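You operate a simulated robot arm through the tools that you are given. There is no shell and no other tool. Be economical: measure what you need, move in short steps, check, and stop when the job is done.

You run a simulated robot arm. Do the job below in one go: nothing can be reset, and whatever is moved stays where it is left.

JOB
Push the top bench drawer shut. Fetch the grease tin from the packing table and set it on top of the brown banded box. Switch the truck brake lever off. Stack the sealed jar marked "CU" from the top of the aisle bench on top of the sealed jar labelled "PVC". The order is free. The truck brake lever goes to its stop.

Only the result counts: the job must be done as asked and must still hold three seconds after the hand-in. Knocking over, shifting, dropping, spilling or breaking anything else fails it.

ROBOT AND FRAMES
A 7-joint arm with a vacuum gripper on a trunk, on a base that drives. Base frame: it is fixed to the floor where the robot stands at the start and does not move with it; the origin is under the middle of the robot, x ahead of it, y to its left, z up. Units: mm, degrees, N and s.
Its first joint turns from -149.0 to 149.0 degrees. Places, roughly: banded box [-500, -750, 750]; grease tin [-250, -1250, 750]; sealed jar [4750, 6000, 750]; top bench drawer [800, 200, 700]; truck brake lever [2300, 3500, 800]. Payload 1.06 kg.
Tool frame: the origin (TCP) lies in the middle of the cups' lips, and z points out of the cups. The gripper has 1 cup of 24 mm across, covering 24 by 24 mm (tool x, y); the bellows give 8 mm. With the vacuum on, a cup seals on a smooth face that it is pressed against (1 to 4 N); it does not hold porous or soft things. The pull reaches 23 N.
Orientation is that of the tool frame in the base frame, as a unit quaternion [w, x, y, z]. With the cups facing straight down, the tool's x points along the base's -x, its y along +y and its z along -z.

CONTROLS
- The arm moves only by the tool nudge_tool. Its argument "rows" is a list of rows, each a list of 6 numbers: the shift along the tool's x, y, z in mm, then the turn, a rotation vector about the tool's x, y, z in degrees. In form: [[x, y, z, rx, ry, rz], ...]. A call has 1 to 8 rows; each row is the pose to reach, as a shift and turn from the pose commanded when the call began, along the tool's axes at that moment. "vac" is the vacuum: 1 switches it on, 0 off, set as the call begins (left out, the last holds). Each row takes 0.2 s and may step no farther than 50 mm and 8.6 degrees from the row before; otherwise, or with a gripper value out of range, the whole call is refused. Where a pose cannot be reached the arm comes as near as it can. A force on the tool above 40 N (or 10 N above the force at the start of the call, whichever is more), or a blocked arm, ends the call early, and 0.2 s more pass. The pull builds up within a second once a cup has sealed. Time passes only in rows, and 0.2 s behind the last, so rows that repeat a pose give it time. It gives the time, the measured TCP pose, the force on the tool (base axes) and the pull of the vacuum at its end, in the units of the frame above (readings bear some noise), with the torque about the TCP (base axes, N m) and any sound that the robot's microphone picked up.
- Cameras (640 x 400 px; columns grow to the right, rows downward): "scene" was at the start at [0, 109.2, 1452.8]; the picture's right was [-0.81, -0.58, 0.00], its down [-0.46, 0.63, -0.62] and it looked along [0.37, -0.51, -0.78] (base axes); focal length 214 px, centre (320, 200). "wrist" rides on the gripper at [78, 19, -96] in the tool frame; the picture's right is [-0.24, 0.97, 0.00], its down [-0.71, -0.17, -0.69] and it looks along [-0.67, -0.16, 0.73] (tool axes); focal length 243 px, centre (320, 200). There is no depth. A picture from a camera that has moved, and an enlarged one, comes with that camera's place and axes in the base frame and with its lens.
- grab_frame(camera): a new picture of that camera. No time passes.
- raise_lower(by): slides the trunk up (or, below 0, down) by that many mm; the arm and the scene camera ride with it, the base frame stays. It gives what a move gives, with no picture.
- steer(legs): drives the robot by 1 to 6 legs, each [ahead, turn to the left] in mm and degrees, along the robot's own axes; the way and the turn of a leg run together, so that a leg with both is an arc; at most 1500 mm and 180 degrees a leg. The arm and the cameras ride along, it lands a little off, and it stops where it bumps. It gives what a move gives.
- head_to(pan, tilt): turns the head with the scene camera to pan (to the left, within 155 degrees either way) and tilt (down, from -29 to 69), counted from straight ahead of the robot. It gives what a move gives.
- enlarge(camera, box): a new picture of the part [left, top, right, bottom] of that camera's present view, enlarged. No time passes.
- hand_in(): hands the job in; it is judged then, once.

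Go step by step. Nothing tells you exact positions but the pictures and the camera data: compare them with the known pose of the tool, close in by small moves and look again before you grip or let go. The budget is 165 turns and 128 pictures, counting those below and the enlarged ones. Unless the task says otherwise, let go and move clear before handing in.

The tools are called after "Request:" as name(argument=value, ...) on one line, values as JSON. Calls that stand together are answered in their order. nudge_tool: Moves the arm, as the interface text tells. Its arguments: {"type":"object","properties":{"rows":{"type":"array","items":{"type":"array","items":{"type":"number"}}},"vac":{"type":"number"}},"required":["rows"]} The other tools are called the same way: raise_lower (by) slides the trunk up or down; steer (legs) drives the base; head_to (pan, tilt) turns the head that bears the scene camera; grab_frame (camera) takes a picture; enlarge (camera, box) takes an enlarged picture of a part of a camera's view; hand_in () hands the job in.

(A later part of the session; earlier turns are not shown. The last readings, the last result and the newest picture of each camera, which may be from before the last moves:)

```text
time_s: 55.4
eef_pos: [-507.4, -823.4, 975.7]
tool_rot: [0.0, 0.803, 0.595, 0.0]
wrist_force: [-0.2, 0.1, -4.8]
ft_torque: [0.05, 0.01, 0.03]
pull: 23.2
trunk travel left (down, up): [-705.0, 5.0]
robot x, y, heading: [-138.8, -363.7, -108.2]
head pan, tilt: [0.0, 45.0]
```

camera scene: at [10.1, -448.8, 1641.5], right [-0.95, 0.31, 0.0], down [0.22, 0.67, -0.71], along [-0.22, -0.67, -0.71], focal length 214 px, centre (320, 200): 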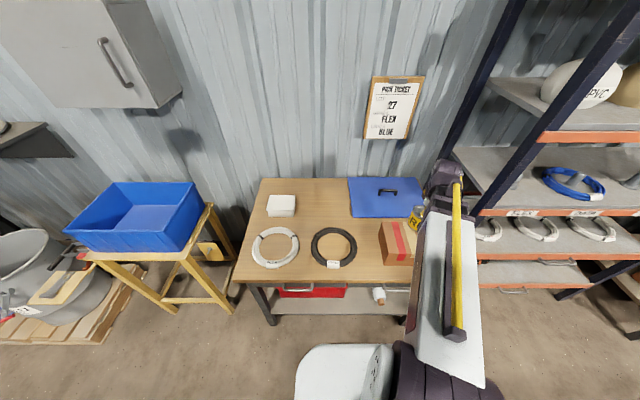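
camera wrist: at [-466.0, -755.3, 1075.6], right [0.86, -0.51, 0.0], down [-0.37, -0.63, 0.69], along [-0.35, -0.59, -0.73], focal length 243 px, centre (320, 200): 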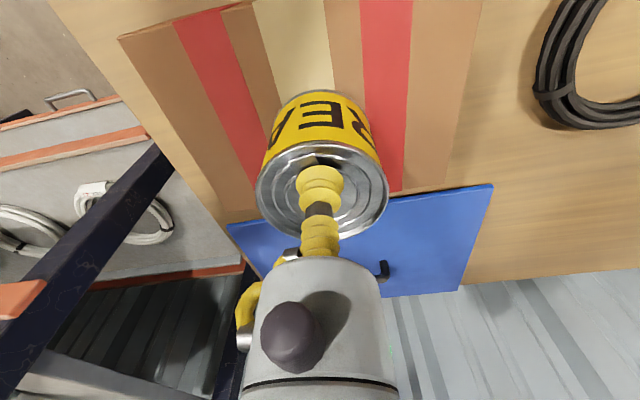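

Request:
nudge_tool(rows=[[0, 0, 1, 0, 0, 0], [0, 0, 2, 0, 0, 0], [0, 0, 3, 0, 0, 0], [0, 0, 3, 0, 0, 0]])

Request:
nudge_tool(rows=[[0, 0, 1, 0, 0, 0], [0, 0, 2, 0, 0, 0], [0, 0, 2, 0, 0, 0]])

Request:
grab_frame(camera="wrist")

```text
time_s: 56.4
eef_pos: [-507.2, -823.2, 972.5]
tool_rot: [0.001, 0.803, 0.595, 0.0]
wrist_force: [0.2, 0.2, -4.6]
ft_torque: [0.06, 0.0, -0.02]
pull: 22.9
trunk travel left (down, up): [-705.0, 5.0]
robot x, y, heading: [-139.9, -364.0, -108.3]
head pan, tilt: [0.0, 45.0]
```

```text
time_s: 57.2
eef_pos: [-506.1, -823.4, 969.9]
tool_rot: [0.0, 0.803, 0.596, 0.0]
wrist_force: [0.8, 3.6, 2.2]
ft_torque: [-0.02, -0.01, 0.01]
pull: 22.7
trunk travel left (down, up): [-705.0, 5.0]
robot x, y, heading: [-140.4, -360.6, -108.1]
head pan, tilt: [0.0, 45.0]
```

```text
89 pictures are left
camera wrist: at [-465.8, -755.0, 1064.8], right [0.86, -0.51, 0.0], down [-0.37, -0.63, 0.69], along [-0.35, -0.59, -0.73], focal length 243 px, centre (320, 200)
```

wrist: 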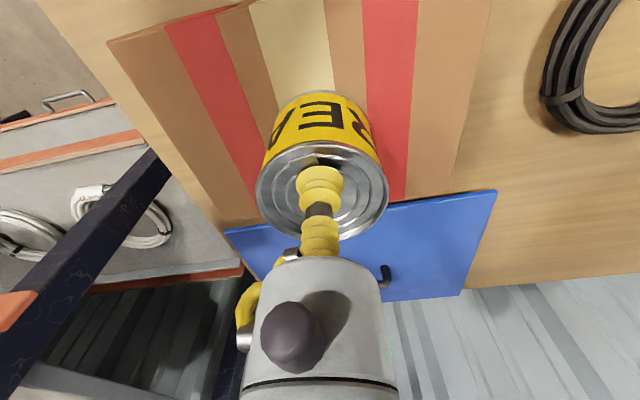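

Touchdown (force reversed), tin is centred on the box. Releasing.

Request:
nudge_tool(rows=[[0, 0, 0, 0, 0, 0], [0, 0, 0, 0, 0, 0], [0, 0, 0, 0, 0, 0], [0, 0, 0, 0, 0, 0], [0, 0, 0, 0, 0, 0]], vac=0)

Request:
nudge_tool(rows=[[0, 0, -3, 0, 0, 0], [0, 0, -8, 0, 0, 0], [0, 0, -20, 0, 0, 0], [0, 0, -45, 0, 0, 0], [0, 0, -80, 0, 0, 0], [0, 0, -120, 0, 0, 0]])

Request:
grab_frame(camera="wrist")

```text
time_s: 58.4
eef_pos: [-507.0, -824.6, 971.1]
tool_rot: [0.0, 0.803, 0.596, 0.001]
wrist_force: [0.2, 0.5, 0.6]
ft_torque: [0.01, -0.03, 0.01]
pull: 0.1
trunk travel left (down, up): [-705.0, 5.0]
robot x, y, heading: [-140.4, -363.4, -108.1]
head pan, tilt: [0.0, 45.0]
```

```text
time_s: 59.8
eef_pos: [-506.2, -823.8, 1091.9]
tool_rot: [0.0, 0.803, 0.596, -0.001]
wrist_force: [-0.2, 0.4, 0.2]
ft_torque: [0.01, 0.0, -0.02]
pull: 0.0
trunk travel left (down, up): [-705.0, 5.0]
robot x, y, heading: [-139.3, -362.5, -107.8]
head pan, tilt: [0.0, 45.0]
```

```text
88 pictures are left
camera wrist: at [-465.7, -756.3, 1185.7], right [0.86, -0.51, 0.0], down [-0.37, -0.63, 0.68], along [-0.35, -0.59, -0.73], focal length 243 px, centre (320, 200)
```

wrist: 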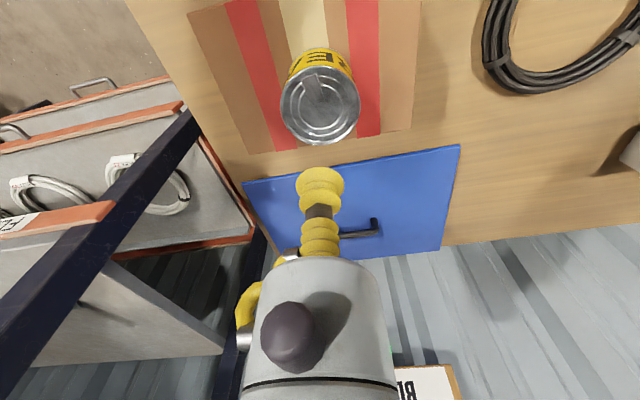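

The tin stands on the box. Now I look around for the route to the truck and aisle bench.

Request:
head_to(pan=108, tilt=15)

Request:
grab_frame(camera="scene")

Request:
head_to(pan=-80, tilt=15)

Request:
grab_frame(camera="scene")

```text
time_s: 61.6
eef_pos: [-506.7, -824.7, 1090.4]
tool_rot: [0.0, 0.803, 0.596, 0.0]
wrist_force: [0.1, -0.5, 0.1]
ft_torque: [0.03, -0.02, 0.0]
pull: 0.1
trunk travel left (down, up): [-705.0, 5.0]
robot x, y, heading: [-142.5, -362.0, -108.1]
head pan, tilt: [108.0, 15.0]
```

```text
87 pictures are left
camera scene: at [129.0, -371.6, 1688.2], right [0.0, -1.0, 0.0], down [-0.26, 0.0, -0.97], along [0.97, 0.0, -0.26], focal length 214 px, centre (320, 200)
```

scene: 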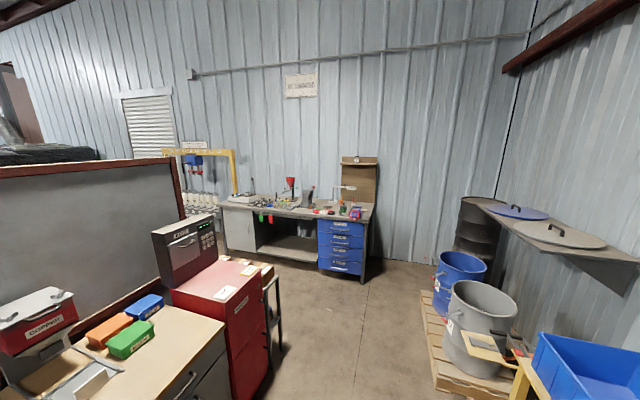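

```text
time_s: 64.4
eef_pos: [-506.9, -823.9, 1091.8]
tool_rot: [0.0, 0.803, 0.596, 0.0]
wrist_force: [-0.8, 0.1, -0.1]
ft_torque: [0.03, -0.03, 0.03]
pull: 0.1
trunk travel left (down, up): [-705.0, 5.0]
robot x, y, heading: [-137.0, -360.8, -108.1]
head pan, tilt: [-80.0, 15.0]
```

```text
86 pictures are left
camera scene: at [-56.9, -358.5, 1688.3], right [0.14, 0.99, 0.0], down [0.26, -0.04, -0.97], along [-0.96, 0.13, -0.26], focal length 214 px, centre (320, 200)
```

scene: 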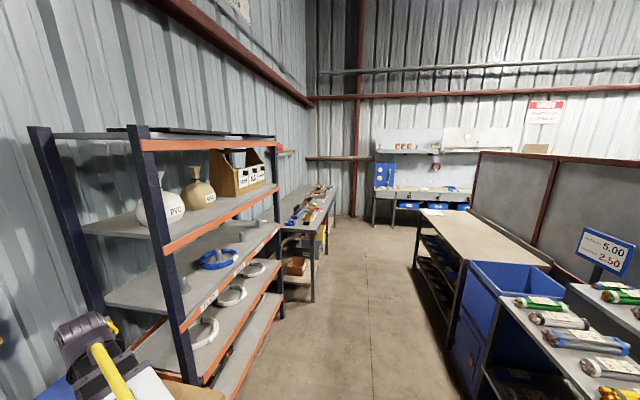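

Opening lies ahead past the red machine, left of the tool bench. I back off slightly, turn to heading -8° and drive about 1500 mm along the aisle.

Request:
steer(legs=[[-100, 0], [0, 100], [1400, 0]])

Request:
head_to(pan=50, tilt=25)

Request:
grab_frame(camera="scene")

Request:
head_to(pan=0, tilt=35)

Request:
grab_frame(camera="scene")

```text
time_s: 76.4
eef_pos: [1789.5, -769.3, 1091.7]
tool_rot: [0.0, 0.069, 0.998, 0.0]
wrist_force: [-0.5, 0.9, 0.2]
ft_torque: [-0.02, -0.01, 0.01]
pull: 0.0
trunk travel left (down, up): [-705.0, 5.0]
robot x, y, heading: [1278.5, -480.1, -8.9]
head pan, tilt: [-80.0, 15.0]
```

```text
time_s: 78.5
eef_pos: [1789.2, -769.3, 1091.4]
tool_rot: [0.0, 0.069, 0.998, 0.0]
wrist_force: [1.4, 0.5, 0.3]
ft_torque: [0.01, 0.03, -0.05]
pull: 0.1
trunk travel left (down, up): [-705.0, 5.0]
robot x, y, heading: [1277.4, -479.1, -9.1]
head pan, tilt: [50.0, 25.0]
```

```text
85 pictures are left
camera scene: at [1327.5, -243.8, 1672.0], right [0.66, -0.75, 0.0], down [-0.32, -0.28, -0.91], along [0.68, 0.59, -0.42], focal length 214 px, centre (320, 200)
```

scene: 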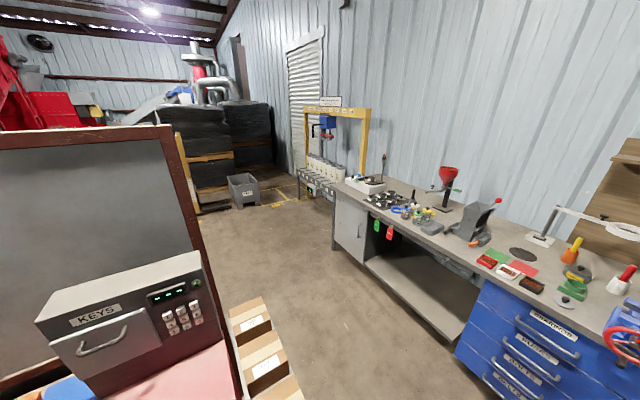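

```text
time_s: 79.7
eef_pos: [1789.8, -768.7, 1091.5]
tool_rot: [-0.001, 0.069, 0.998, 0.0]
wrist_force: [-0.6, 0.0, 0.9]
ft_torque: [0.0, -0.01, 0.01]
pull: 0.0
trunk travel left (down, up): [-705.0, 5.0]
robot x, y, heading: [1275.0, -479.4, -8.8]
head pan, tilt: [0.0, 35.0]
```

```text
84 pictures are left
camera scene: at [1345.0, -318.0, 1656.3], right [-0.16, -0.99, 0.0], down [-0.57, 0.09, -0.82], along [0.81, -0.13, -0.57], focal length 214 px, centre (320, 200)
```

scene: 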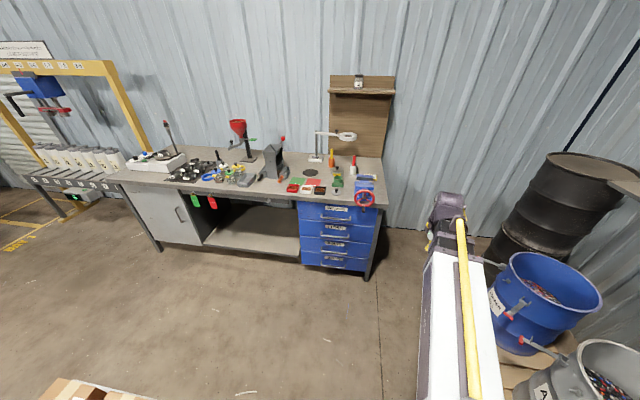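

Corridor leads left between the partition end (≈x 1600) and tool bench (≈x 2700+). I drive ahead 700, turn to 72.5° and go 1300 mm.

Request:
steer(legs=[[700, 0], [0, 81.4], [1300, 0]])

Request:
head_to(pan=0, tilt=20)

Request:
grab_frame(camera="scene")

Request:
head_to(pan=60, tilt=20)

Request:
grab_frame(camera="scene")

```text
time_s: 93.1
eef_pos: [2703.9, 1119.5, 1091.7]
tool_rot: [0.0, -0.602, 0.799, 0.0]
wrist_force: [-0.2, 0.0, 0.1]
ft_torque: [0.01, 0.03, -0.03]
pull: 0.1
trunk travel left (down, up): [-705.0, 5.0]
robot x, y, heading: [2346.8, 652.1, 72.7]
head pan, tilt: [0.0, 35.0]
```

```text
time_s: 93.9
eef_pos: [2703.3, 1118.1, 1091.2]
tool_rot: [0.0, -0.602, 0.799, 0.0]
wrist_force: [0.6, -0.2, -0.7]
ft_torque: [0.03, 0.03, -0.03]
pull: 0.1
trunk travel left (down, up): [-705.0, 5.0]
robot x, y, heading: [2347.3, 649.7, 73.2]
head pan, tilt: [0.0, 20.0]
```

```text
83 pictures are left
camera scene: at [2196.8, 748.3, 1680.0], right [0.96, -0.29, 0.0], down [-0.1, -0.33, -0.94], along [0.28, 0.9, -0.34], focal length 214 px, centre (320, 200)
```

scene: 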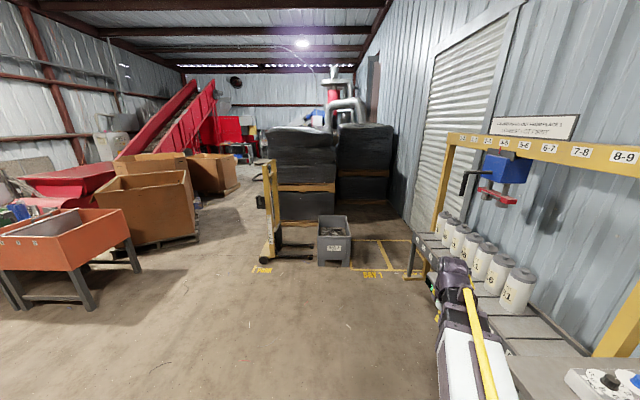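

```text
time_s: 95.2
eef_pos: [2703.9, 1119.5, 1091.1]
tool_rot: [0.0, -0.602, 0.799, 0.0]
wrist_force: [-0.3, -0.1, 0.4]
ft_torque: [0.03, 0.0, 0.03]
pull: 0.0
trunk travel left (down, up): [-705.0, 5.0]
robot x, y, heading: [2344.2, 651.6, 72.9]
head pan, tilt: [60.0, 20.0]
```

```text
82 pictures are left
camera scene: at [2106.1, 727.6, 1680.1], right [0.73, 0.68, 0.0], down [0.23, -0.25, -0.94], along [-0.64, 0.69, -0.34], focal length 214 px, centre (320, 200)
```

scene: 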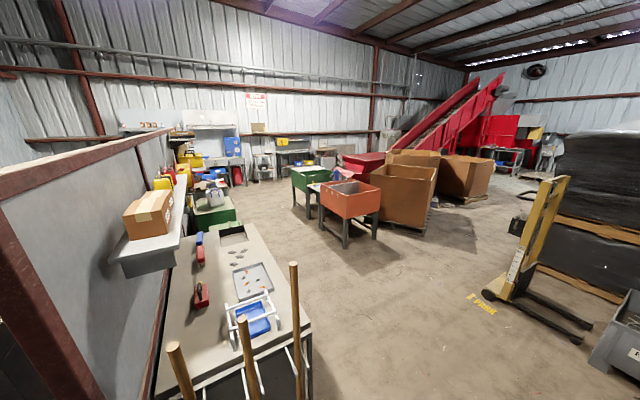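

The yellow pallet truck is ahead near [2200, 3200]. Enlarging it to find the brake lever.

Request:
head_to(pan=10, tilt=20)

Request:
enlarge(camera="scene", box=[260, 120, 420, 280])

```text
time_s: 96.4
eef_pos: [2703.1, 1119.5, 1090.9]
tool_rot: [-0.001, -0.602, 0.799, 0.0]
wrist_force: [0.2, 0.4, 0.0]
ft_torque: [0.01, 0.03, -0.01]
pull: 0.2
trunk travel left (down, up): [-705.0, 5.0]
robot x, y, heading: [2349.0, 651.4, 72.8]
head pan, tilt: [10.0, 20.0]
```

```text
2.50 times, centred on (340, 200) of scene
camera zoom: at [2180.9, 751.7, 1680.1], right [0.99, -0.12, 0.0], down [-0.04, -0.34, -0.94], along [0.12, 0.93, -0.34], focal length 536 px, centre (270, 200)
```

zoom: 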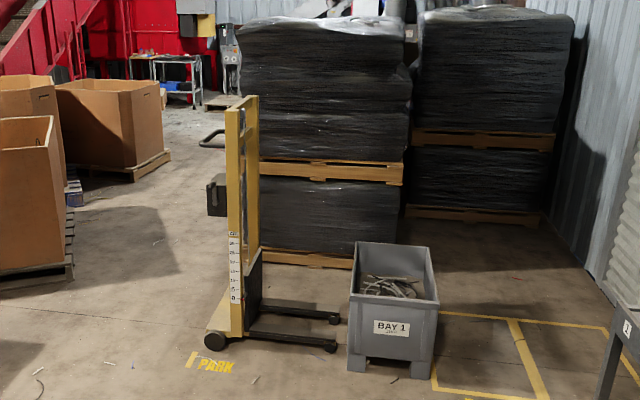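

Request:
steer(legs=[[0, 37], [1400, 0], [600, 0]])

Request:
head_to(pan=-60, tilt=35)

Request:
grab_frame(camera="scene")

```text
time_s: 108.1
eef_pos: [1661.6, 3114.7, 1091.3]
tool_rot: [-0.001, 0.826, -0.563, 0.0]
wrist_force: [0.9, 0.4, -0.6]
ft_torque: [-0.01, -0.03, 0.01]
pull: 0.0
trunk travel left (down, up): [-705.0, 5.0]
robot x, y, heading: [1661.7, 2523.6, 110.3]
head pan, tilt: [10.0, 20.0]
```

```text
time_s: 109.5
eef_pos: [1661.8, 3117.1, 1091.3]
tool_rot: [0.001, 0.826, -0.564, 0.001]
wrist_force: [-0.8, -0.1, 0.4]
ft_torque: [-0.02, 0.0, 0.01]
pull: 0.1
trunk travel left (down, up): [-705.0, 5.0]
robot x, y, heading: [1661.0, 2527.8, 109.9]
head pan, tilt: [-60.0, 35.0]
```

```text
80 pictures are left
camera scene: at [1574.5, 2493.4, 1656.3], right [0.77, -0.64, 0.0], down [-0.37, -0.44, -0.82], along [0.52, 0.63, -0.57], focal length 214 px, centre (320, 200)
```

scene: 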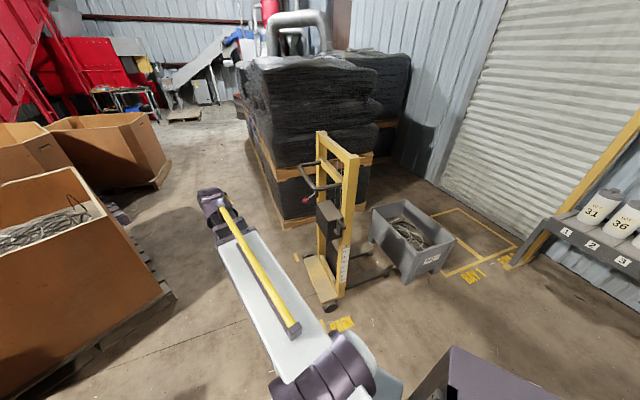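

Request:
enlarge(camera="scene", box=[270, 120, 390, 320])

```text
2.00 times, centred on (330, 220) of scene
camera zoom: at [1574.5, 2493.4, 1656.3], right [0.77, -0.64, 0.0], down [-0.37, -0.44, -0.82], along [0.52, 0.63, -0.57], focal length 429 px, centre (300, 160)
```

zoom: 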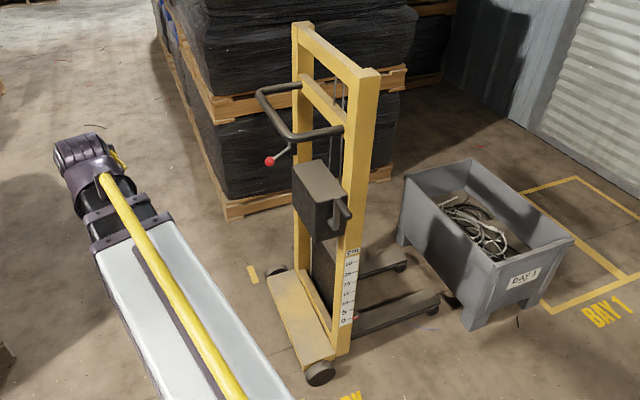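

Request:
enlarge(camera="scene", box=[294, 155, 350, 225])

Request:
grab_frame(camera="wrist")

```text
5.71 times, centred on (322, 190) of scene
camera zoom: at [1574.5, 2493.4, 1656.3], right [0.77, -0.64, 0.0], down [-0.37, -0.44, -0.82], along [0.52, 0.63, -0.57], focal length 1226 px, centre (309, 257)
```

zoom: 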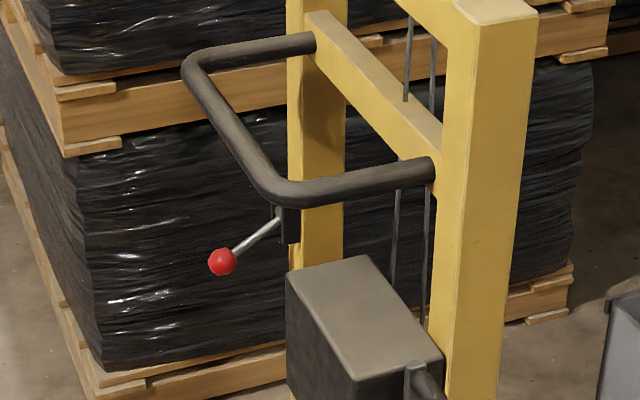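

```text
77 pictures are left
camera wrist: at [1673.1, 3034.9, 1185.3], right [-0.99, -0.14, 0.0], down [-0.1, 0.72, 0.69], along [-0.09, 0.68, -0.73], focal length 243 px, centre (320, 200)
```

wrist: 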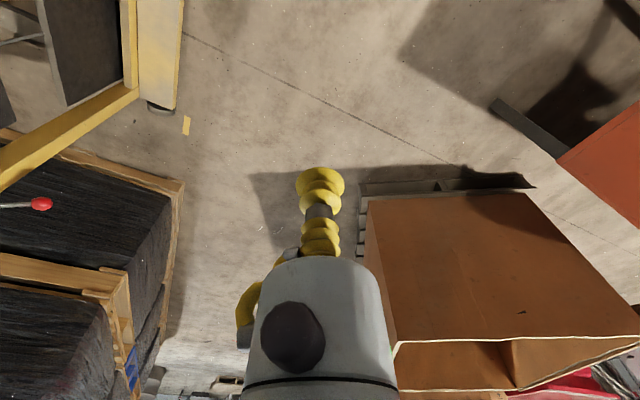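

A red-knobbed lever hangs by the handle bar. I need closer views to judge its geometry and labels; I'll drive 480 mm nearer and turn towards the truck.

Request:
steer(legs=[[480, 0], [0, -50]])

Request:
head_to(pan=-40, tilt=35)

Request:
grab_frame(camera="scene")

Request:
grab_frame(camera="wrist")

```text
time_s: 114.6
eef_pos: [1947.5, 3354.4, 1090.5]
tool_rot: [0.0, -0.513, 0.858, 0.0]
wrist_force: [-0.2, -0.3, -0.6]
ft_torque: [-0.01, 0.02, -0.02]
pull: 0.0
trunk travel left (down, up): [-705.0, 5.0]
robot x, y, heading: [1500.1, 2975.4, 60.2]
head pan, tilt: [-60.0, 35.0]
```

```text
time_s: 115.4
eef_pos: [1946.7, 3354.2, 1090.9]
tool_rot: [0.0, -0.512, 0.859, 0.0]
wrist_force: [0.7, 0.0, 0.4]
ft_torque: [-0.03, 0.0, 0.0]
pull: 0.1
trunk travel left (down, up): [-705.0, 5.0]
robot x, y, heading: [1499.3, 2974.0, 60.6]
head pan, tilt: [-40.0, 35.0]
```

```text
76 pictures are left
camera scene: at [1409.4, 3050.3, 1656.3], right [0.35, -0.94, 0.0], down [-0.54, -0.2, -0.82], along [0.77, 0.29, -0.57], focal length 214 px, centre (320, 200)
```

scene: 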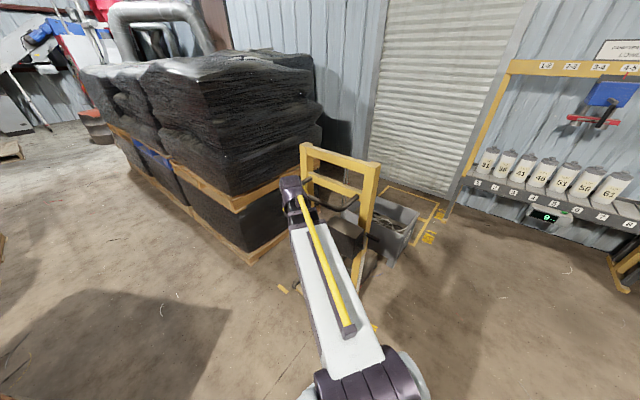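

```text
75 pictures are left
camera wrist: at [1893.3, 3293.7, 1185.3], right [-0.74, 0.67, 0.0], down [0.49, 0.54, 0.68], along [0.46, 0.51, -0.73], focal length 243 px, centre (320, 200)
```

wrist: 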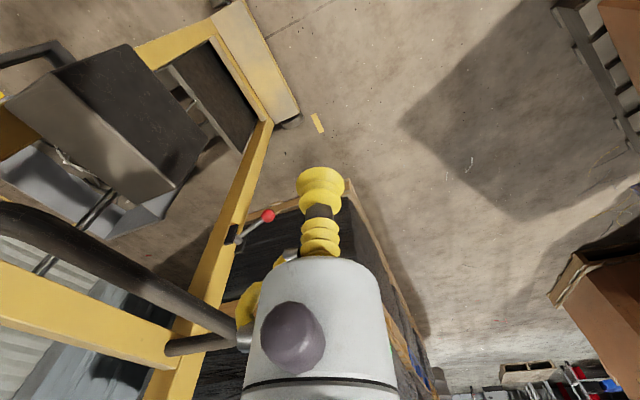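

Request:
enlarge(camera="wrist", box=[200, 185, 300, 265])

Request:
enlarge(camera="scene", box=[275, 135, 395, 285])

```text
5.00 times, centred on (250, 225) of wrist
camera zoom: at [1893.3, 3293.7, 1185.3], right [-0.74, 0.67, 0.0], down [0.49, 0.54, 0.68], along [0.46, 0.51, -0.73], focal length 1213 px, centre (670, 75)
```

zoom: 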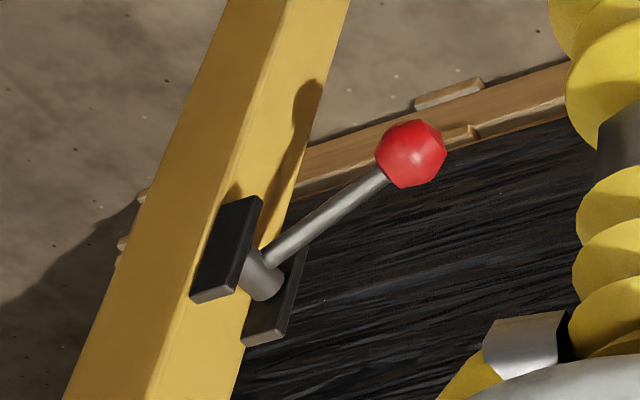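

```text
2.67 times, centred on (335, 210) of scene
camera zoom: at [1409.4, 3050.3, 1656.3], right [0.35, -0.94, 0.0], down [-0.54, -0.2, -0.82], along [0.77, 0.29, -0.57], focal length 572 px, centre (280, 173)
```

zoom: 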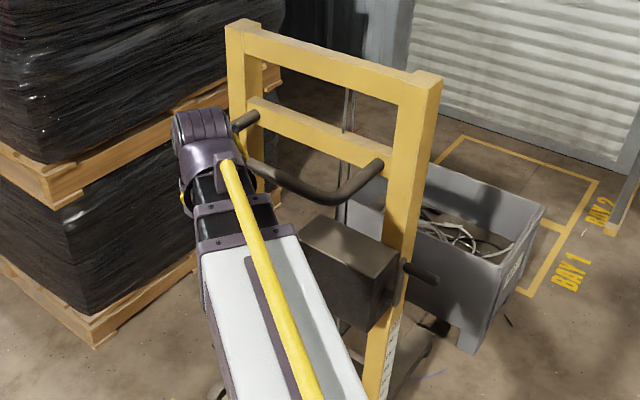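

The lever sits on the left post: knob ≈[2285, 3535, 765], hub ≈[2350, 3488, 821]. I need to see the post's outer (left) side for markings, so I go round to about [1560, 3600].

Request:
steer(legs=[[0, 24], [628, 0]])

Request:
head_to(pan=-85, tilt=45)

Request:
grab_frame(camera="scene")

```text
time_s: 120.1
eef_pos: [1817.2, 4126.3, 1091.2]
tool_rot: [0.0, -0.678, 0.735, 0.0]
wrist_force: [0.7, -0.1, -0.6]
ft_torque: [0.01, -0.02, -0.02]
pull: 0.1
trunk travel left (down, up): [-705.0, 5.0]
robot x, y, heading: [1560.5, 3597.7, 83.9]
head pan, tilt: [-40.0, 35.0]
```

```text
time_s: 121.2
eef_pos: [1817.2, 4124.6, 1091.2]
tool_rot: [0.0, -0.678, 0.735, 0.0]
wrist_force: [0.9, 0.7, -0.9]
ft_torque: [0.06, 0.01, -0.04]
pull: 0.1
trunk travel left (down, up): [-705.0, 5.0]
robot x, y, heading: [1558.5, 3597.8, 84.1]
head pan, tilt: [-85.0, 45.0]
```

```text
72 pictures are left
camera scene: at [1466.8, 3568.5, 1641.5], right [-0.01, -1.0, 0.0], down [-0.71, 0.01, -0.71], along [0.71, -0.01, -0.71], focal length 214 px, centre (320, 200)
```

scene: 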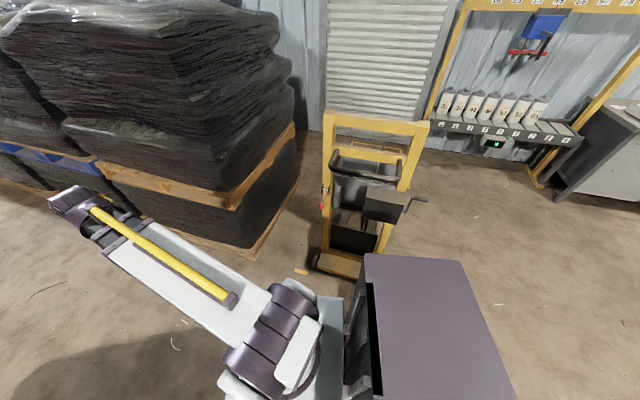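

Request:
enlarge(camera="scene", box=[300, 165, 350, 225])

Request:
enlarge(camera="scene", box=[300, 105, 440, 285])

```text
6.67 times, centred on (325, 195) of scene
camera zoom: at [1466.8, 3568.5, 1641.5], right [-0.01, -1.0, 0.0], down [-0.71, 0.01, -0.71], along [0.71, -0.01, -0.71], focal length 1430 px, centre (287, 233)
```

zoom: 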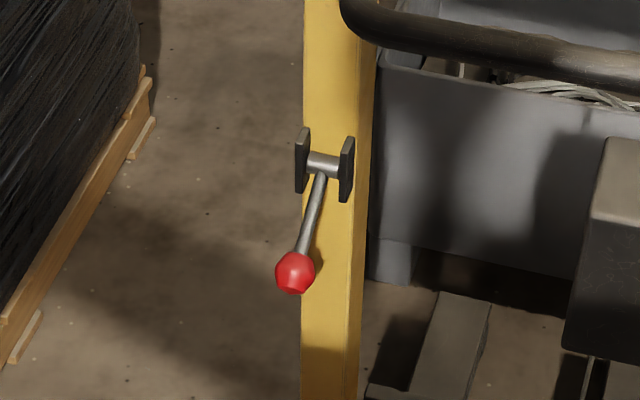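

```text
2.22 times, centred on (370, 195) of scene
camera zoom: at [1466.8, 3568.5, 1641.5], right [-0.01, -1.0, 0.0], down [-0.71, 0.01, -0.71], along [0.71, -0.01, -0.71], focal length 477 px, centre (209, 211)
```

zoom: 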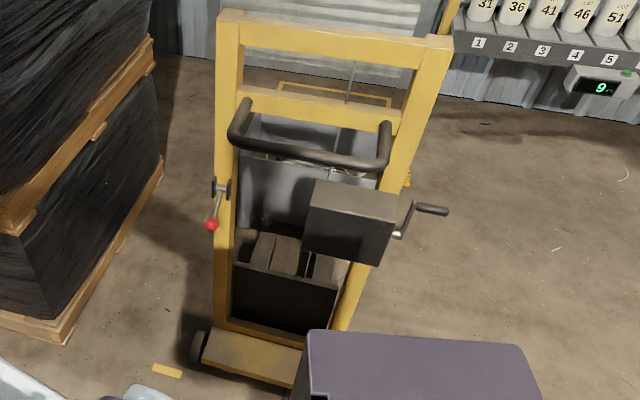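

The lever pivots about the truck's lateral axis: knob ≈[2308, 3550, 751], hub ≈[2385, 3525, 806], i.e. hanging ~34° below horizontal. To lift it I'll approach from its left side, so I reposition to about [1900, 4250] by turning right and reversing.

Request:
nudge_tool(rows=[[30, -10, 0, 0, 0, 0], [45, -18, -10, 0, 0, 0]])

Request:
steer(legs=[[0, -160], [0, -41.7], [-736, 0], [0, 78]])

Request:
head_to(pan=-10, tilt=45)

Request:
grab_frame(camera="scene")

Request:
grab_frame(camera="wrist")

```text
time_s: 121.8
eef_pos: [1831.3, 4078.7, 1102.3]
tool_rot: [0.0, -0.678, 0.735, 0.0]
wrist_force: [0.7, 0.3, -0.1]
ft_torque: [0.01, -0.02, 0.0]
pull: 0.2
trunk travel left (down, up): [-705.0, 5.0]
robot x, y, heading: [1560.6, 3599.1, 83.9]
head pan, tilt: [-85.0, 45.0]
```

```text
time_s: 137.8
eef_pos: [2152.9, 3743.0, 1102.0]
tool_rot: [0.0, 0.338, 0.941, -0.001]
wrist_force: [-0.4, -0.3, 0.3]
ft_torque: [0.0, 0.0, 0.02]
pull: 0.0
trunk travel left (down, up): [-705.0, 5.0]
robot x, y, heading: [1912.3, 4240.9, -40.5]
head pan, tilt: [-85.0, 45.0]
```

```text
time_s: 139.2
eef_pos: [2154.5, 3742.8, 1100.9]
tool_rot: [0.0, 0.338, 0.941, 0.0]
wrist_force: [0.1, -0.3, 0.7]
ft_torque: [0.0, 0.04, -0.02]
pull: 0.0
trunk travel left (down, up): [-705.0, 5.0]
robot x, y, heading: [1914.0, 4247.5, -40.5]
head pan, tilt: [-10.0, 45.0]
```

```text
69 pictures are left
camera scene: at [2041.7, 4340.7, 1641.4], right [-0.77, -0.63, 0.0], down [-0.45, 0.55, -0.71], along [0.45, -0.55, -0.71], focal length 214 px, centre (320, 200)
```

scene: 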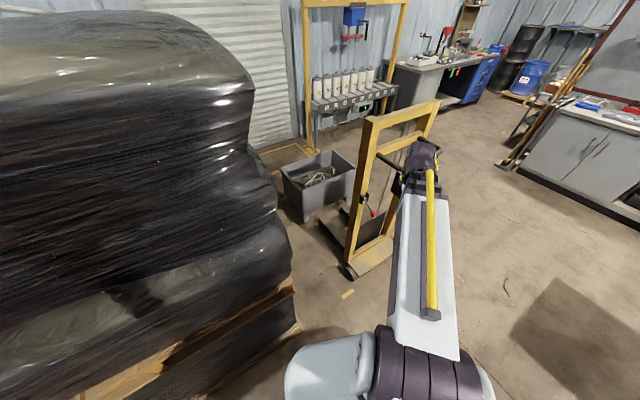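

```text
68 pictures are left
camera wrist: at [2104.8, 3806.8, 1195.7], right [0.8, 0.6, 0.0], down [0.44, -0.58, 0.68], along [0.41, -0.55, -0.73], focal length 243 px, centre (320, 200)
```

wrist: 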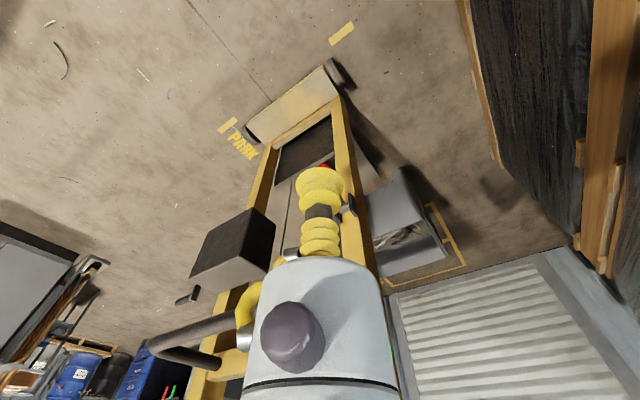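

Request:
enlarge(camera="scene", box=[335, 165, 405, 235])

```text
5.71 times, centred on (370, 200) of scene
camera zoom: at [2041.7, 4340.7, 1641.4], right [-0.77, -0.63, 0.0], down [-0.45, 0.55, -0.71], along [0.45, -0.55, -0.71], focal length 1226 px, centre (34, 200)
```

zoom: 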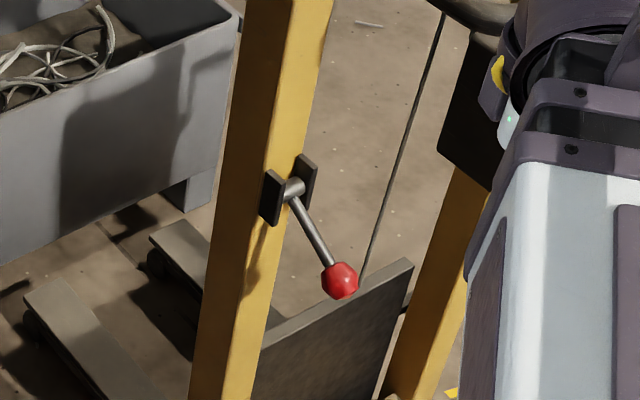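

No labels, so "off" is the other stop – upward, as it now hangs at the lower one. I'll lower the trunk and tilt the tool to horizontal (pointing az ≈ -60°) to come beneath the rod.

Request:
raise_lower(by=-250)

Request:
nudge_tool(rows=[[0, 0, 5, 2.83, -7.69, 0], [0, 0, 10, 5.66, -15.38, 0], [0, 0, 15, 8.5, -23.1, 0], [0, 0, 20, 11.3, -30.8, 0], [0, 0, 25, 14.15, -38.45, 0], [0, 0, 30, 17, -46.1, 0], [0, 0, 35, 19.8, -53.8, 0], [0, 0, 40, 22.6, -61.5, 0]])

Request:
grab_frame(camera="scene")

```text
time_s: 141.8
eef_pos: [2152.1, 3744.0, 851.7]
tool_rot: [0.0, 0.338, 0.941, -0.001]
wrist_force: [0.0, -0.1, -0.4]
ft_torque: [0.01, -0.01, 0.01]
pull: 0.1
trunk travel left (down, up): [-455.0, 255.0]
robot x, y, heading: [1915.0, 4246.4, -40.6]
head pan, tilt: [-10.0, 45.0]
```

```text
time_s: 143.6
eef_pos: [2195.8, 3606.5, 790.1]
tool_rot: [0.414, 0.285, 0.791, -0.35]
wrist_force: [-0.1, 0.4, -0.6]
ft_torque: [0.01, -0.01, 0.0]
pull: 0.0
out of reach, approached as far as the arm can: row 2, 3, 4, 5, 6, 7, 8
trunk travel left (down, up): [-455.0, 255.0]
robot x, y, heading: [1911.2, 4244.4, -40.6]
head pan, tilt: [-10.0, 45.0]
```

```text
66 pictures are left
camera scene: at [2041.7, 4340.8, 1391.5], right [-0.77, -0.63, 0.0], down [-0.45, 0.55, -0.71], along [0.45, -0.55, -0.71], focal length 214 px, centre (320, 200)
```

scene: 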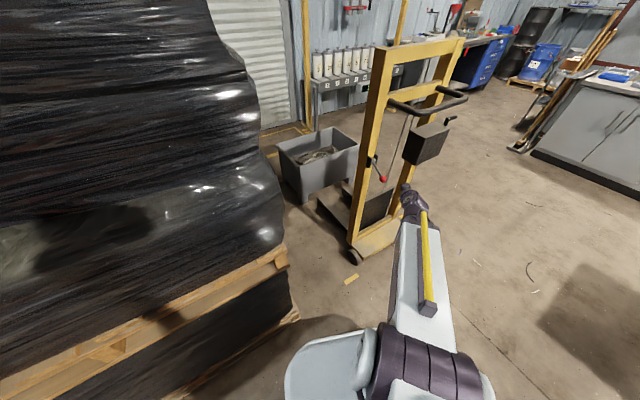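

The tilted tool can't come that close to the robot, but the orientation is good. I'll move down and outward, below the lever.

Request:
nudge_tool(rows=[[20, 10, 31, 0, 0, 0], [41, 20, 62, 0, 0, 0], [61, 30, 93, 0, 0, 0]])

```text
time_s: 144.4
eef_pos: [2230.1, 3560.3, 691.1]
tool_rot: [0.414, 0.283, 0.792, -0.347]
wrist_force: [0.6, -0.1, 0.7]
ft_torque: [-0.01, -0.02, 0.0]
pull: 0.1
trunk travel left (down, up): [-455.0, 255.0]
robot x, y, heading: [1912.0, 4245.9, -40.5]
head pan, tilt: [-10.0, 45.0]
```

Request:
nudge_tool(rows=[[3.3, 1.8, 17, 2.85, -7.7, 0], [6.6, 3.6, 34, 5.7, -15.4, 0], [10, 5.4, 50.5, 8.5, -22.9, 0], [10, 5.4, 50.5, 8.5, -22.9, 0]])

Request:
grab_frame(camera="wrist")

Request:
enlarge(camera="scene", box=[340, 120, 460, 240])

```text
time_s: 145.4
eef_pos: [2228.4, 3510.5, 673.3]
tool_rot: [0.549, 0.235, 0.674, -0.436]
wrist_force: [0.0, 0.1, -0.3]
ft_torque: [0.0, -0.02, 0.01]
pull: 0.1
out of reach, approached as far as the arm can: row 1, 3, 4
trunk travel left (down, up): [-455.0, 255.0]
robot x, y, heading: [1912.6, 4246.0, -40.7]
head pan, tilt: [-10.0, 45.0]
```

```text
65 pictures are left
camera wrist: at [2170.8, 3587.9, 594.0], right [0.84, 0.53, -0.1], down [-0.3, 0.61, 0.74], along [0.45, -0.59, 0.67], focal length 243 px, centre (320, 200)
```

wrist: 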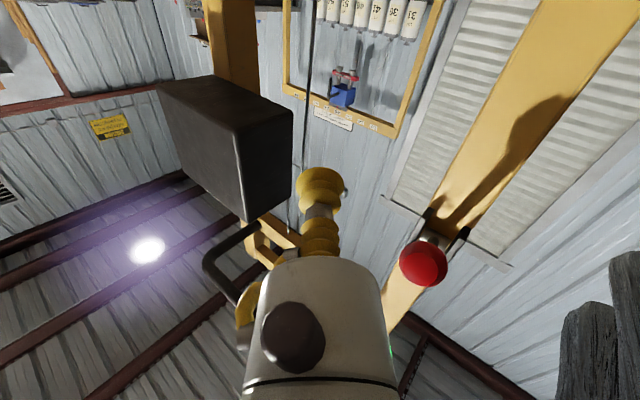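

```text
3.33 times, centred on (400, 180) of scene
camera zoom: at [2041.8, 4340.6, 1391.4], right [-0.77, -0.63, 0.0], down [-0.45, 0.55, -0.71], along [0.45, -0.55, -0.71], focal length 715 px, centre (53, 267)
```

zoom: 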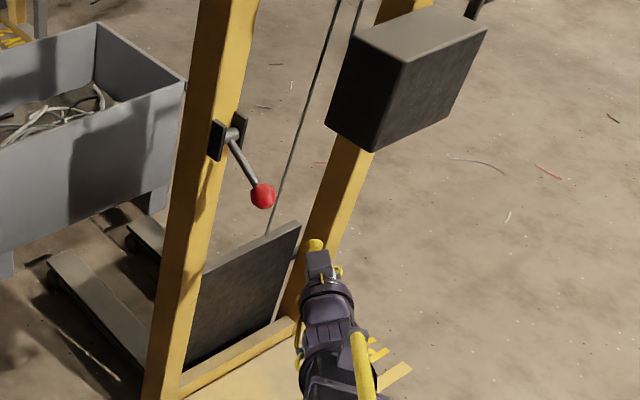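

Tool is horizontal now. Moving in beneath the knob (still ~60 mm below it).

Request:
nudge_tool(rows=[[-9, 32, 15.5, 0, 0, 0], [-17.5, 64, 31, 0, 0, 0], [-26, 96.4, 46.6, 0, 0, 0], [-26, 96.4, 46.6, 0, 0, 0]])

Request:
grab_frame(camera="wrist")

Request:
enlarge(camera="scene", box=[340, 120, 460, 240])

```text
time_s: 146.4
eef_pos: [2249.7, 3493.9, 689.1]
tool_rot: [0.548, 0.235, 0.674, -0.436]
wrist_force: [-0.6, 0.1, -0.7]
ft_torque: [-0.02, 0.02, 0.01]
pull: 0.0
out of reach, approached as far as the arm can: row 1, 2, 3, 4
trunk travel left (down, up): [-455.0, 255.0]
robot x, y, heading: [1910.9, 4247.6, -40.6]
head pan, tilt: [-10.0, 45.0]
```

```text
63 pictures are left
camera wrist: at [2191.6, 3570.8, 610.0], right [0.84, 0.53, -0.1], down [-0.3, 0.61, 0.74], along [0.45, -0.59, 0.67], focal length 243 px, centre (320, 200)
```

wrist: 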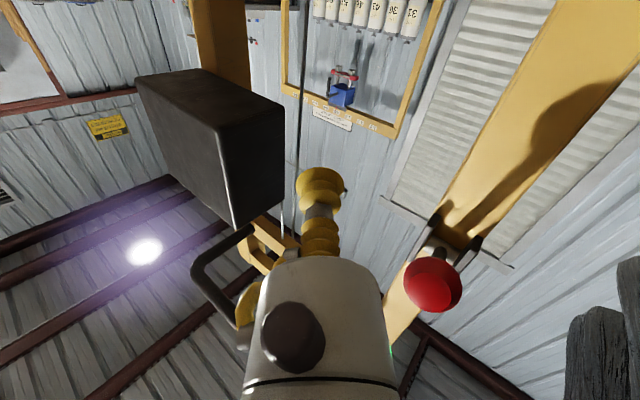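

```text
3.33 times, centred on (400, 180) of scene
camera zoom: at [2041.8, 4340.7, 1391.4], right [-0.77, -0.63, 0.0], down [-0.45, 0.55, -0.71], along [0.45, -0.55, -0.71], focal length 715 px, centre (53, 267)
```

zoom: 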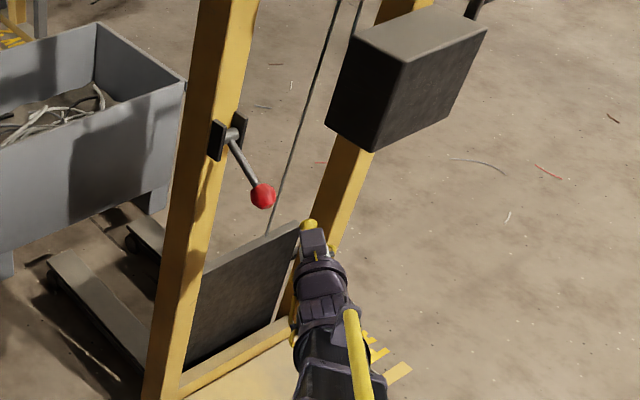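

Likely a wrist bend limit with the shoulder high; lowering the trunk will flatten the forearm.

Request:
raise_lower(by=-250)

Request:
nudge_tool(rows=[[-42, -15, 0, 0, 0, 0], [-84, -30, 0, 0, 0, 0], [-126, -45, 0, 0, 0, 0], [-168, -60, 0, 0, 0, 0], [-200, -70, 0, 0, 0, 0]])

```text
time_s: 149.0
eef_pos: [2249.5, 3493.3, 439.0]
tool_rot: [0.547, 0.235, 0.674, -0.437]
wrist_force: [0.3, 0.2, 0.0]
ft_torque: [-0.03, 0.0, 0.0]
pull: 0.1
trunk travel left (down, up): [-205.0, 505.0]
robot x, y, heading: [1910.9, 4245.8, -40.7]
head pan, tilt: [-10.0, 45.0]
```

```text
time_s: 150.2
eef_pos: [2251.8, 3490.5, 651.8]
tool_rot: [0.548, 0.235, 0.674, -0.436]
wrist_force: [-0.6, -0.2, -0.2]
ft_torque: [-0.01, -0.01, -0.03]
pull: 0.0
trunk travel left (down, up): [-205.0, 505.0]
robot x, y, heading: [1915.2, 4243.1, -40.9]
head pan, tilt: [-10.0, 45.0]
```

Request:
nudge_tool(rows=[[-13, 27, 5.5, 0, 0, 0], [-25, 55, 11, 0, 0, 0], [-37.7, 82.3, 16.5, 0, 0, 0], [-37.7, 82.3, 16.5, 0, 0, 0]])

Request:
grab_frame(camera="wrist")

Request:
grab_frame(camera="scene")

```text
time_s: 151.2
eef_pos: [2338.9, 3524.3, 659.2]
tool_rot: [0.547, 0.235, 0.674, -0.437]
wrist_force: [0.4, 0.0, -0.2]
ft_torque: [0.0, 0.03, -0.01]
pull: 0.1
trunk travel left (down, up): [-205.0, 505.0]
robot x, y, heading: [1914.4, 4241.2, -40.8]
head pan, tilt: [-10.0, 45.0]
```

```text
61 pictures are left
camera wrist: at [2279.5, 3601.0, 579.6], right [0.84, 0.53, -0.1], down [-0.3, 0.61, 0.74], along [0.45, -0.59, 0.67], focal length 243 px, centre (320, 200)
```

wrist: 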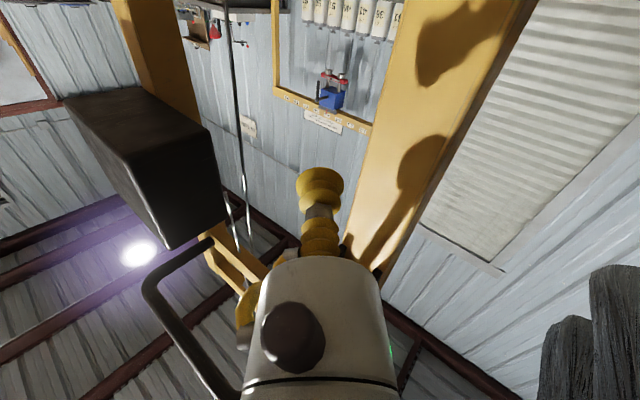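

```text
60 pictures are left
camera scene: at [2041.8, 4340.7, 1141.4], right [-0.77, -0.63, 0.0], down [-0.45, 0.55, -0.71], along [0.45, -0.55, -0.71], focal length 214 px, centre (320, 200)
```

scene: 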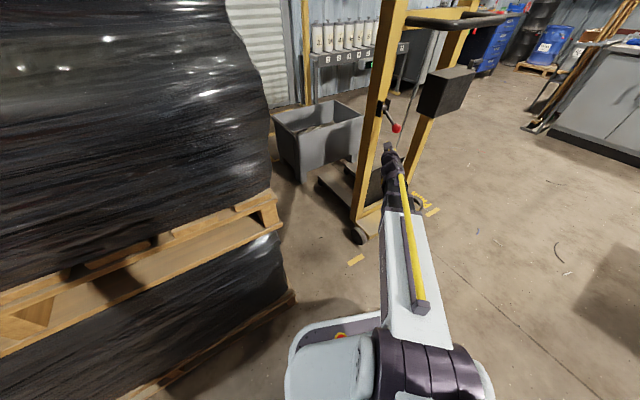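

Under the knob. Now lifting straight up in steps.

Request:
nudge_tool(rows=[[-28, -10, -0.5, 0, 0, 0], [-57, -20, -1, 0, 0, 0], [-71, -25, -1.5, 0, 0, 0], [-85, -30, -1.8, 0, 0, 0]])

Request:
enlarge(camera="scene", box=[340, 70, 440, 190])

```text
time_s: 152.2
eef_pos: [2339.0, 3524.5, 752.0]
tool_rot: [0.547, 0.234, 0.674, -0.438]
wrist_force: [5.9, 25.8, -3.0]
ft_torque: [-1.08, 0.1, -1.07]
pull: 0.1
trunk travel left (down, up): [-205.0, 505.0]
robot x, y, heading: [1911.8, 4244.0, -40.7]
head pan, tilt: [-10.0, 45.0]
```

```text
3.33 times, centred on (390, 130) of scene
camera zoom: at [2042.1, 4342.6, 1141.3], right [-0.77, -0.64, 0.0], down [-0.45, 0.54, -0.71], along [0.45, -0.55, -0.71], focal length 715 px, centre (87, 433)
```

zoom: 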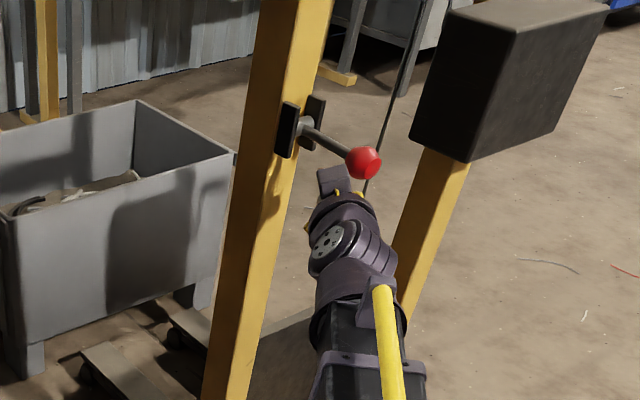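

The lever is rising, but the knob presses against the gripper body's front; I'll back the tool by ~22 mm along its axis so the knob rests on the cup stem, then continue lifting.

Request:
nudge_tool(rows=[[0, 0, -8, 0, 0, 0], [0, 0, -16, 0, 0, 0], [0, 0, -24, 0, 0, 0], [0, 0, -24, 0, 0, 0]])

Request:
enlarge(camera="scene", box=[340, 70, 440, 190])

Request:
grab_frame(camera="wrist")

```text
time_s: 153.2
eef_pos: [2325.2, 3544.4, 750.7]
tool_rot: [0.548, 0.235, 0.674, -0.436]
wrist_force: [-0.4, -0.6, -0.4]
ft_torque: [0.02, -0.02, 0.02]
pull: 0.0
trunk travel left (down, up): [-205.0, 505.0]
robot x, y, heading: [1910.8, 4247.9, -40.6]
head pan, tilt: [-10.0, 45.0]
```

```text
3.33 times, centred on (390, 130) of scene
camera zoom: at [2041.9, 4340.7, 1141.4], right [-0.77, -0.63, 0.0], down [-0.45, 0.55, -0.71], along [0.45, -0.55, -0.71], focal length 715 px, centre (87, 433)
```

zoom: 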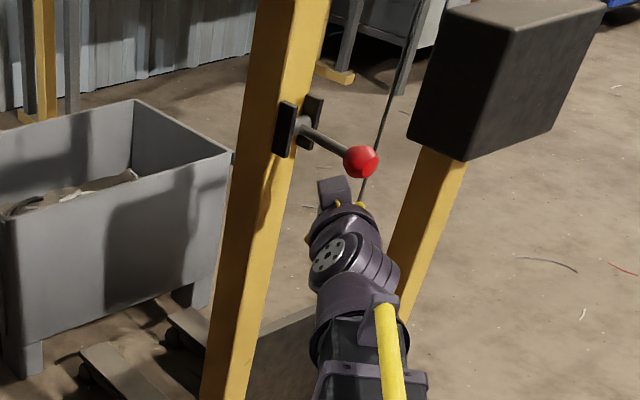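

```text
57 pictures are left
camera wrist: at [2266.4, 3621.6, 670.4], right [0.84, 0.53, -0.1], down [-0.3, 0.61, 0.74], along [0.45, -0.59, 0.67], focal length 243 px, centre (320, 200)
```

wrist: 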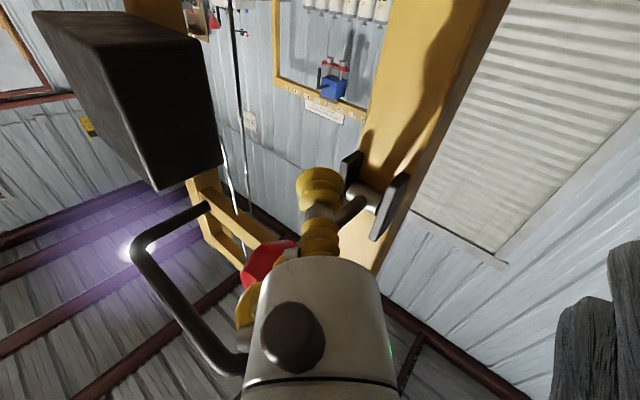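

The lever holds by friction, and the rod now lies just over the stem. Continuing the lift.

Request:
nudge_tool(rows=[[-14, -5, 0, 0, 0, 0], [-28, -10, 0, 0, 0, 0], [-43, -15, -1, 0, 0, 0], [-57, -20, -1, 0, 0, 0]])

Request:
enlarge(camera="scene", box=[340, 70, 440, 190])

```text
time_s: 154.2
eef_pos: [2324.8, 3545.7, 810.8]
tool_rot: [0.548, 0.236, 0.674, -0.437]
wrist_force: [-0.1, 1.4, -3.7]
ft_torque: [-0.03, -0.02, -0.03]
pull: 0.1
trunk travel left (down, up): [-205.0, 505.0]
robot x, y, heading: [1914.5, 4242.4, -40.7]
head pan, tilt: [-10.0, 45.0]
```

```text
3.33 times, centred on (390, 130) of scene
camera zoom: at [2042.0, 4340.6, 1141.4], right [-0.77, -0.63, 0.0], down [-0.45, 0.55, -0.71], along [0.45, -0.55, -0.71], focal length 715 px, centre (87, 433)
```

zoom: 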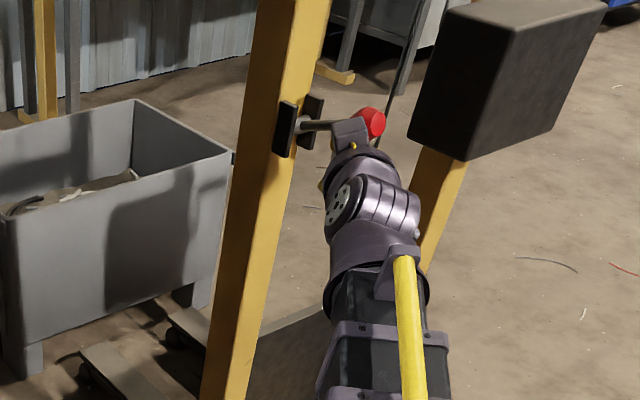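

Request:
nudge_tool(rows=[[-8, -2.5, 0, 0, 0, 0], [-16, -5, 0, 0, 0, 0], [-24, -8, 0, 0, 0, 0], [-32, -11, 0, 0, 0, 0], [-40, -14, 0, 0, 0, 0], [-48, -17, 0, 0, 0, 0]])

Request:
enlarge(camera="scene", box=[340, 70, 440, 190])

Request:
grab_frame(camera="wrist")

```text
time_s: 155.0
eef_pos: [2324.1, 3543.4, 827.7]
tool_rot: [0.542, 0.236, 0.681, -0.431]
wrist_force: [-2.6, 1.4, -20.2]
ft_torque: [-0.05, -0.07, -0.05]
pull: 0.1
trunk travel left (down, up): [-205.0, 505.0]
robot x, y, heading: [1910.8, 4243.6, -40.9]
head pan, tilt: [-10.0, 45.0]
stopped in row 4: the force on the tool passed its limit at 47 N (the readings are from after the stop); the commanded pose is now the measured one
```

```text
3.33 times, centred on (390, 130) of scene
camera zoom: at [2042.5, 4339.3, 1141.4], right [-0.77, -0.63, 0.0], down [-0.45, 0.55, -0.71], along [0.45, -0.55, -0.71], focal length 715 px, centre (87, 433)
```

zoom: 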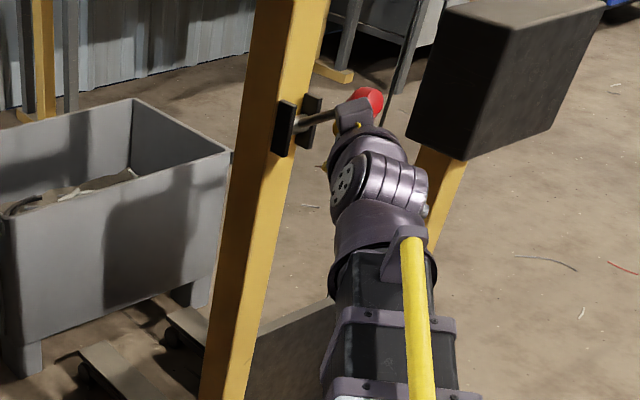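

```text
54 pictures are left
camera wrist: at [2264.1, 3622.7, 749.9], right [0.84, 0.53, -0.1], down [-0.29, 0.59, 0.75], along [0.46, -0.6, 0.65], focal length 243 px, centre (320, 200)
```

wrist: 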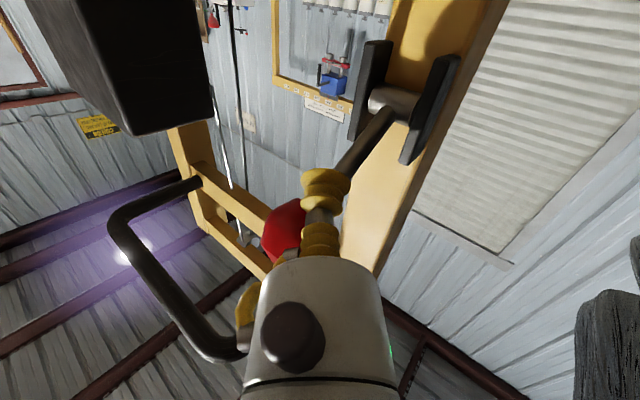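

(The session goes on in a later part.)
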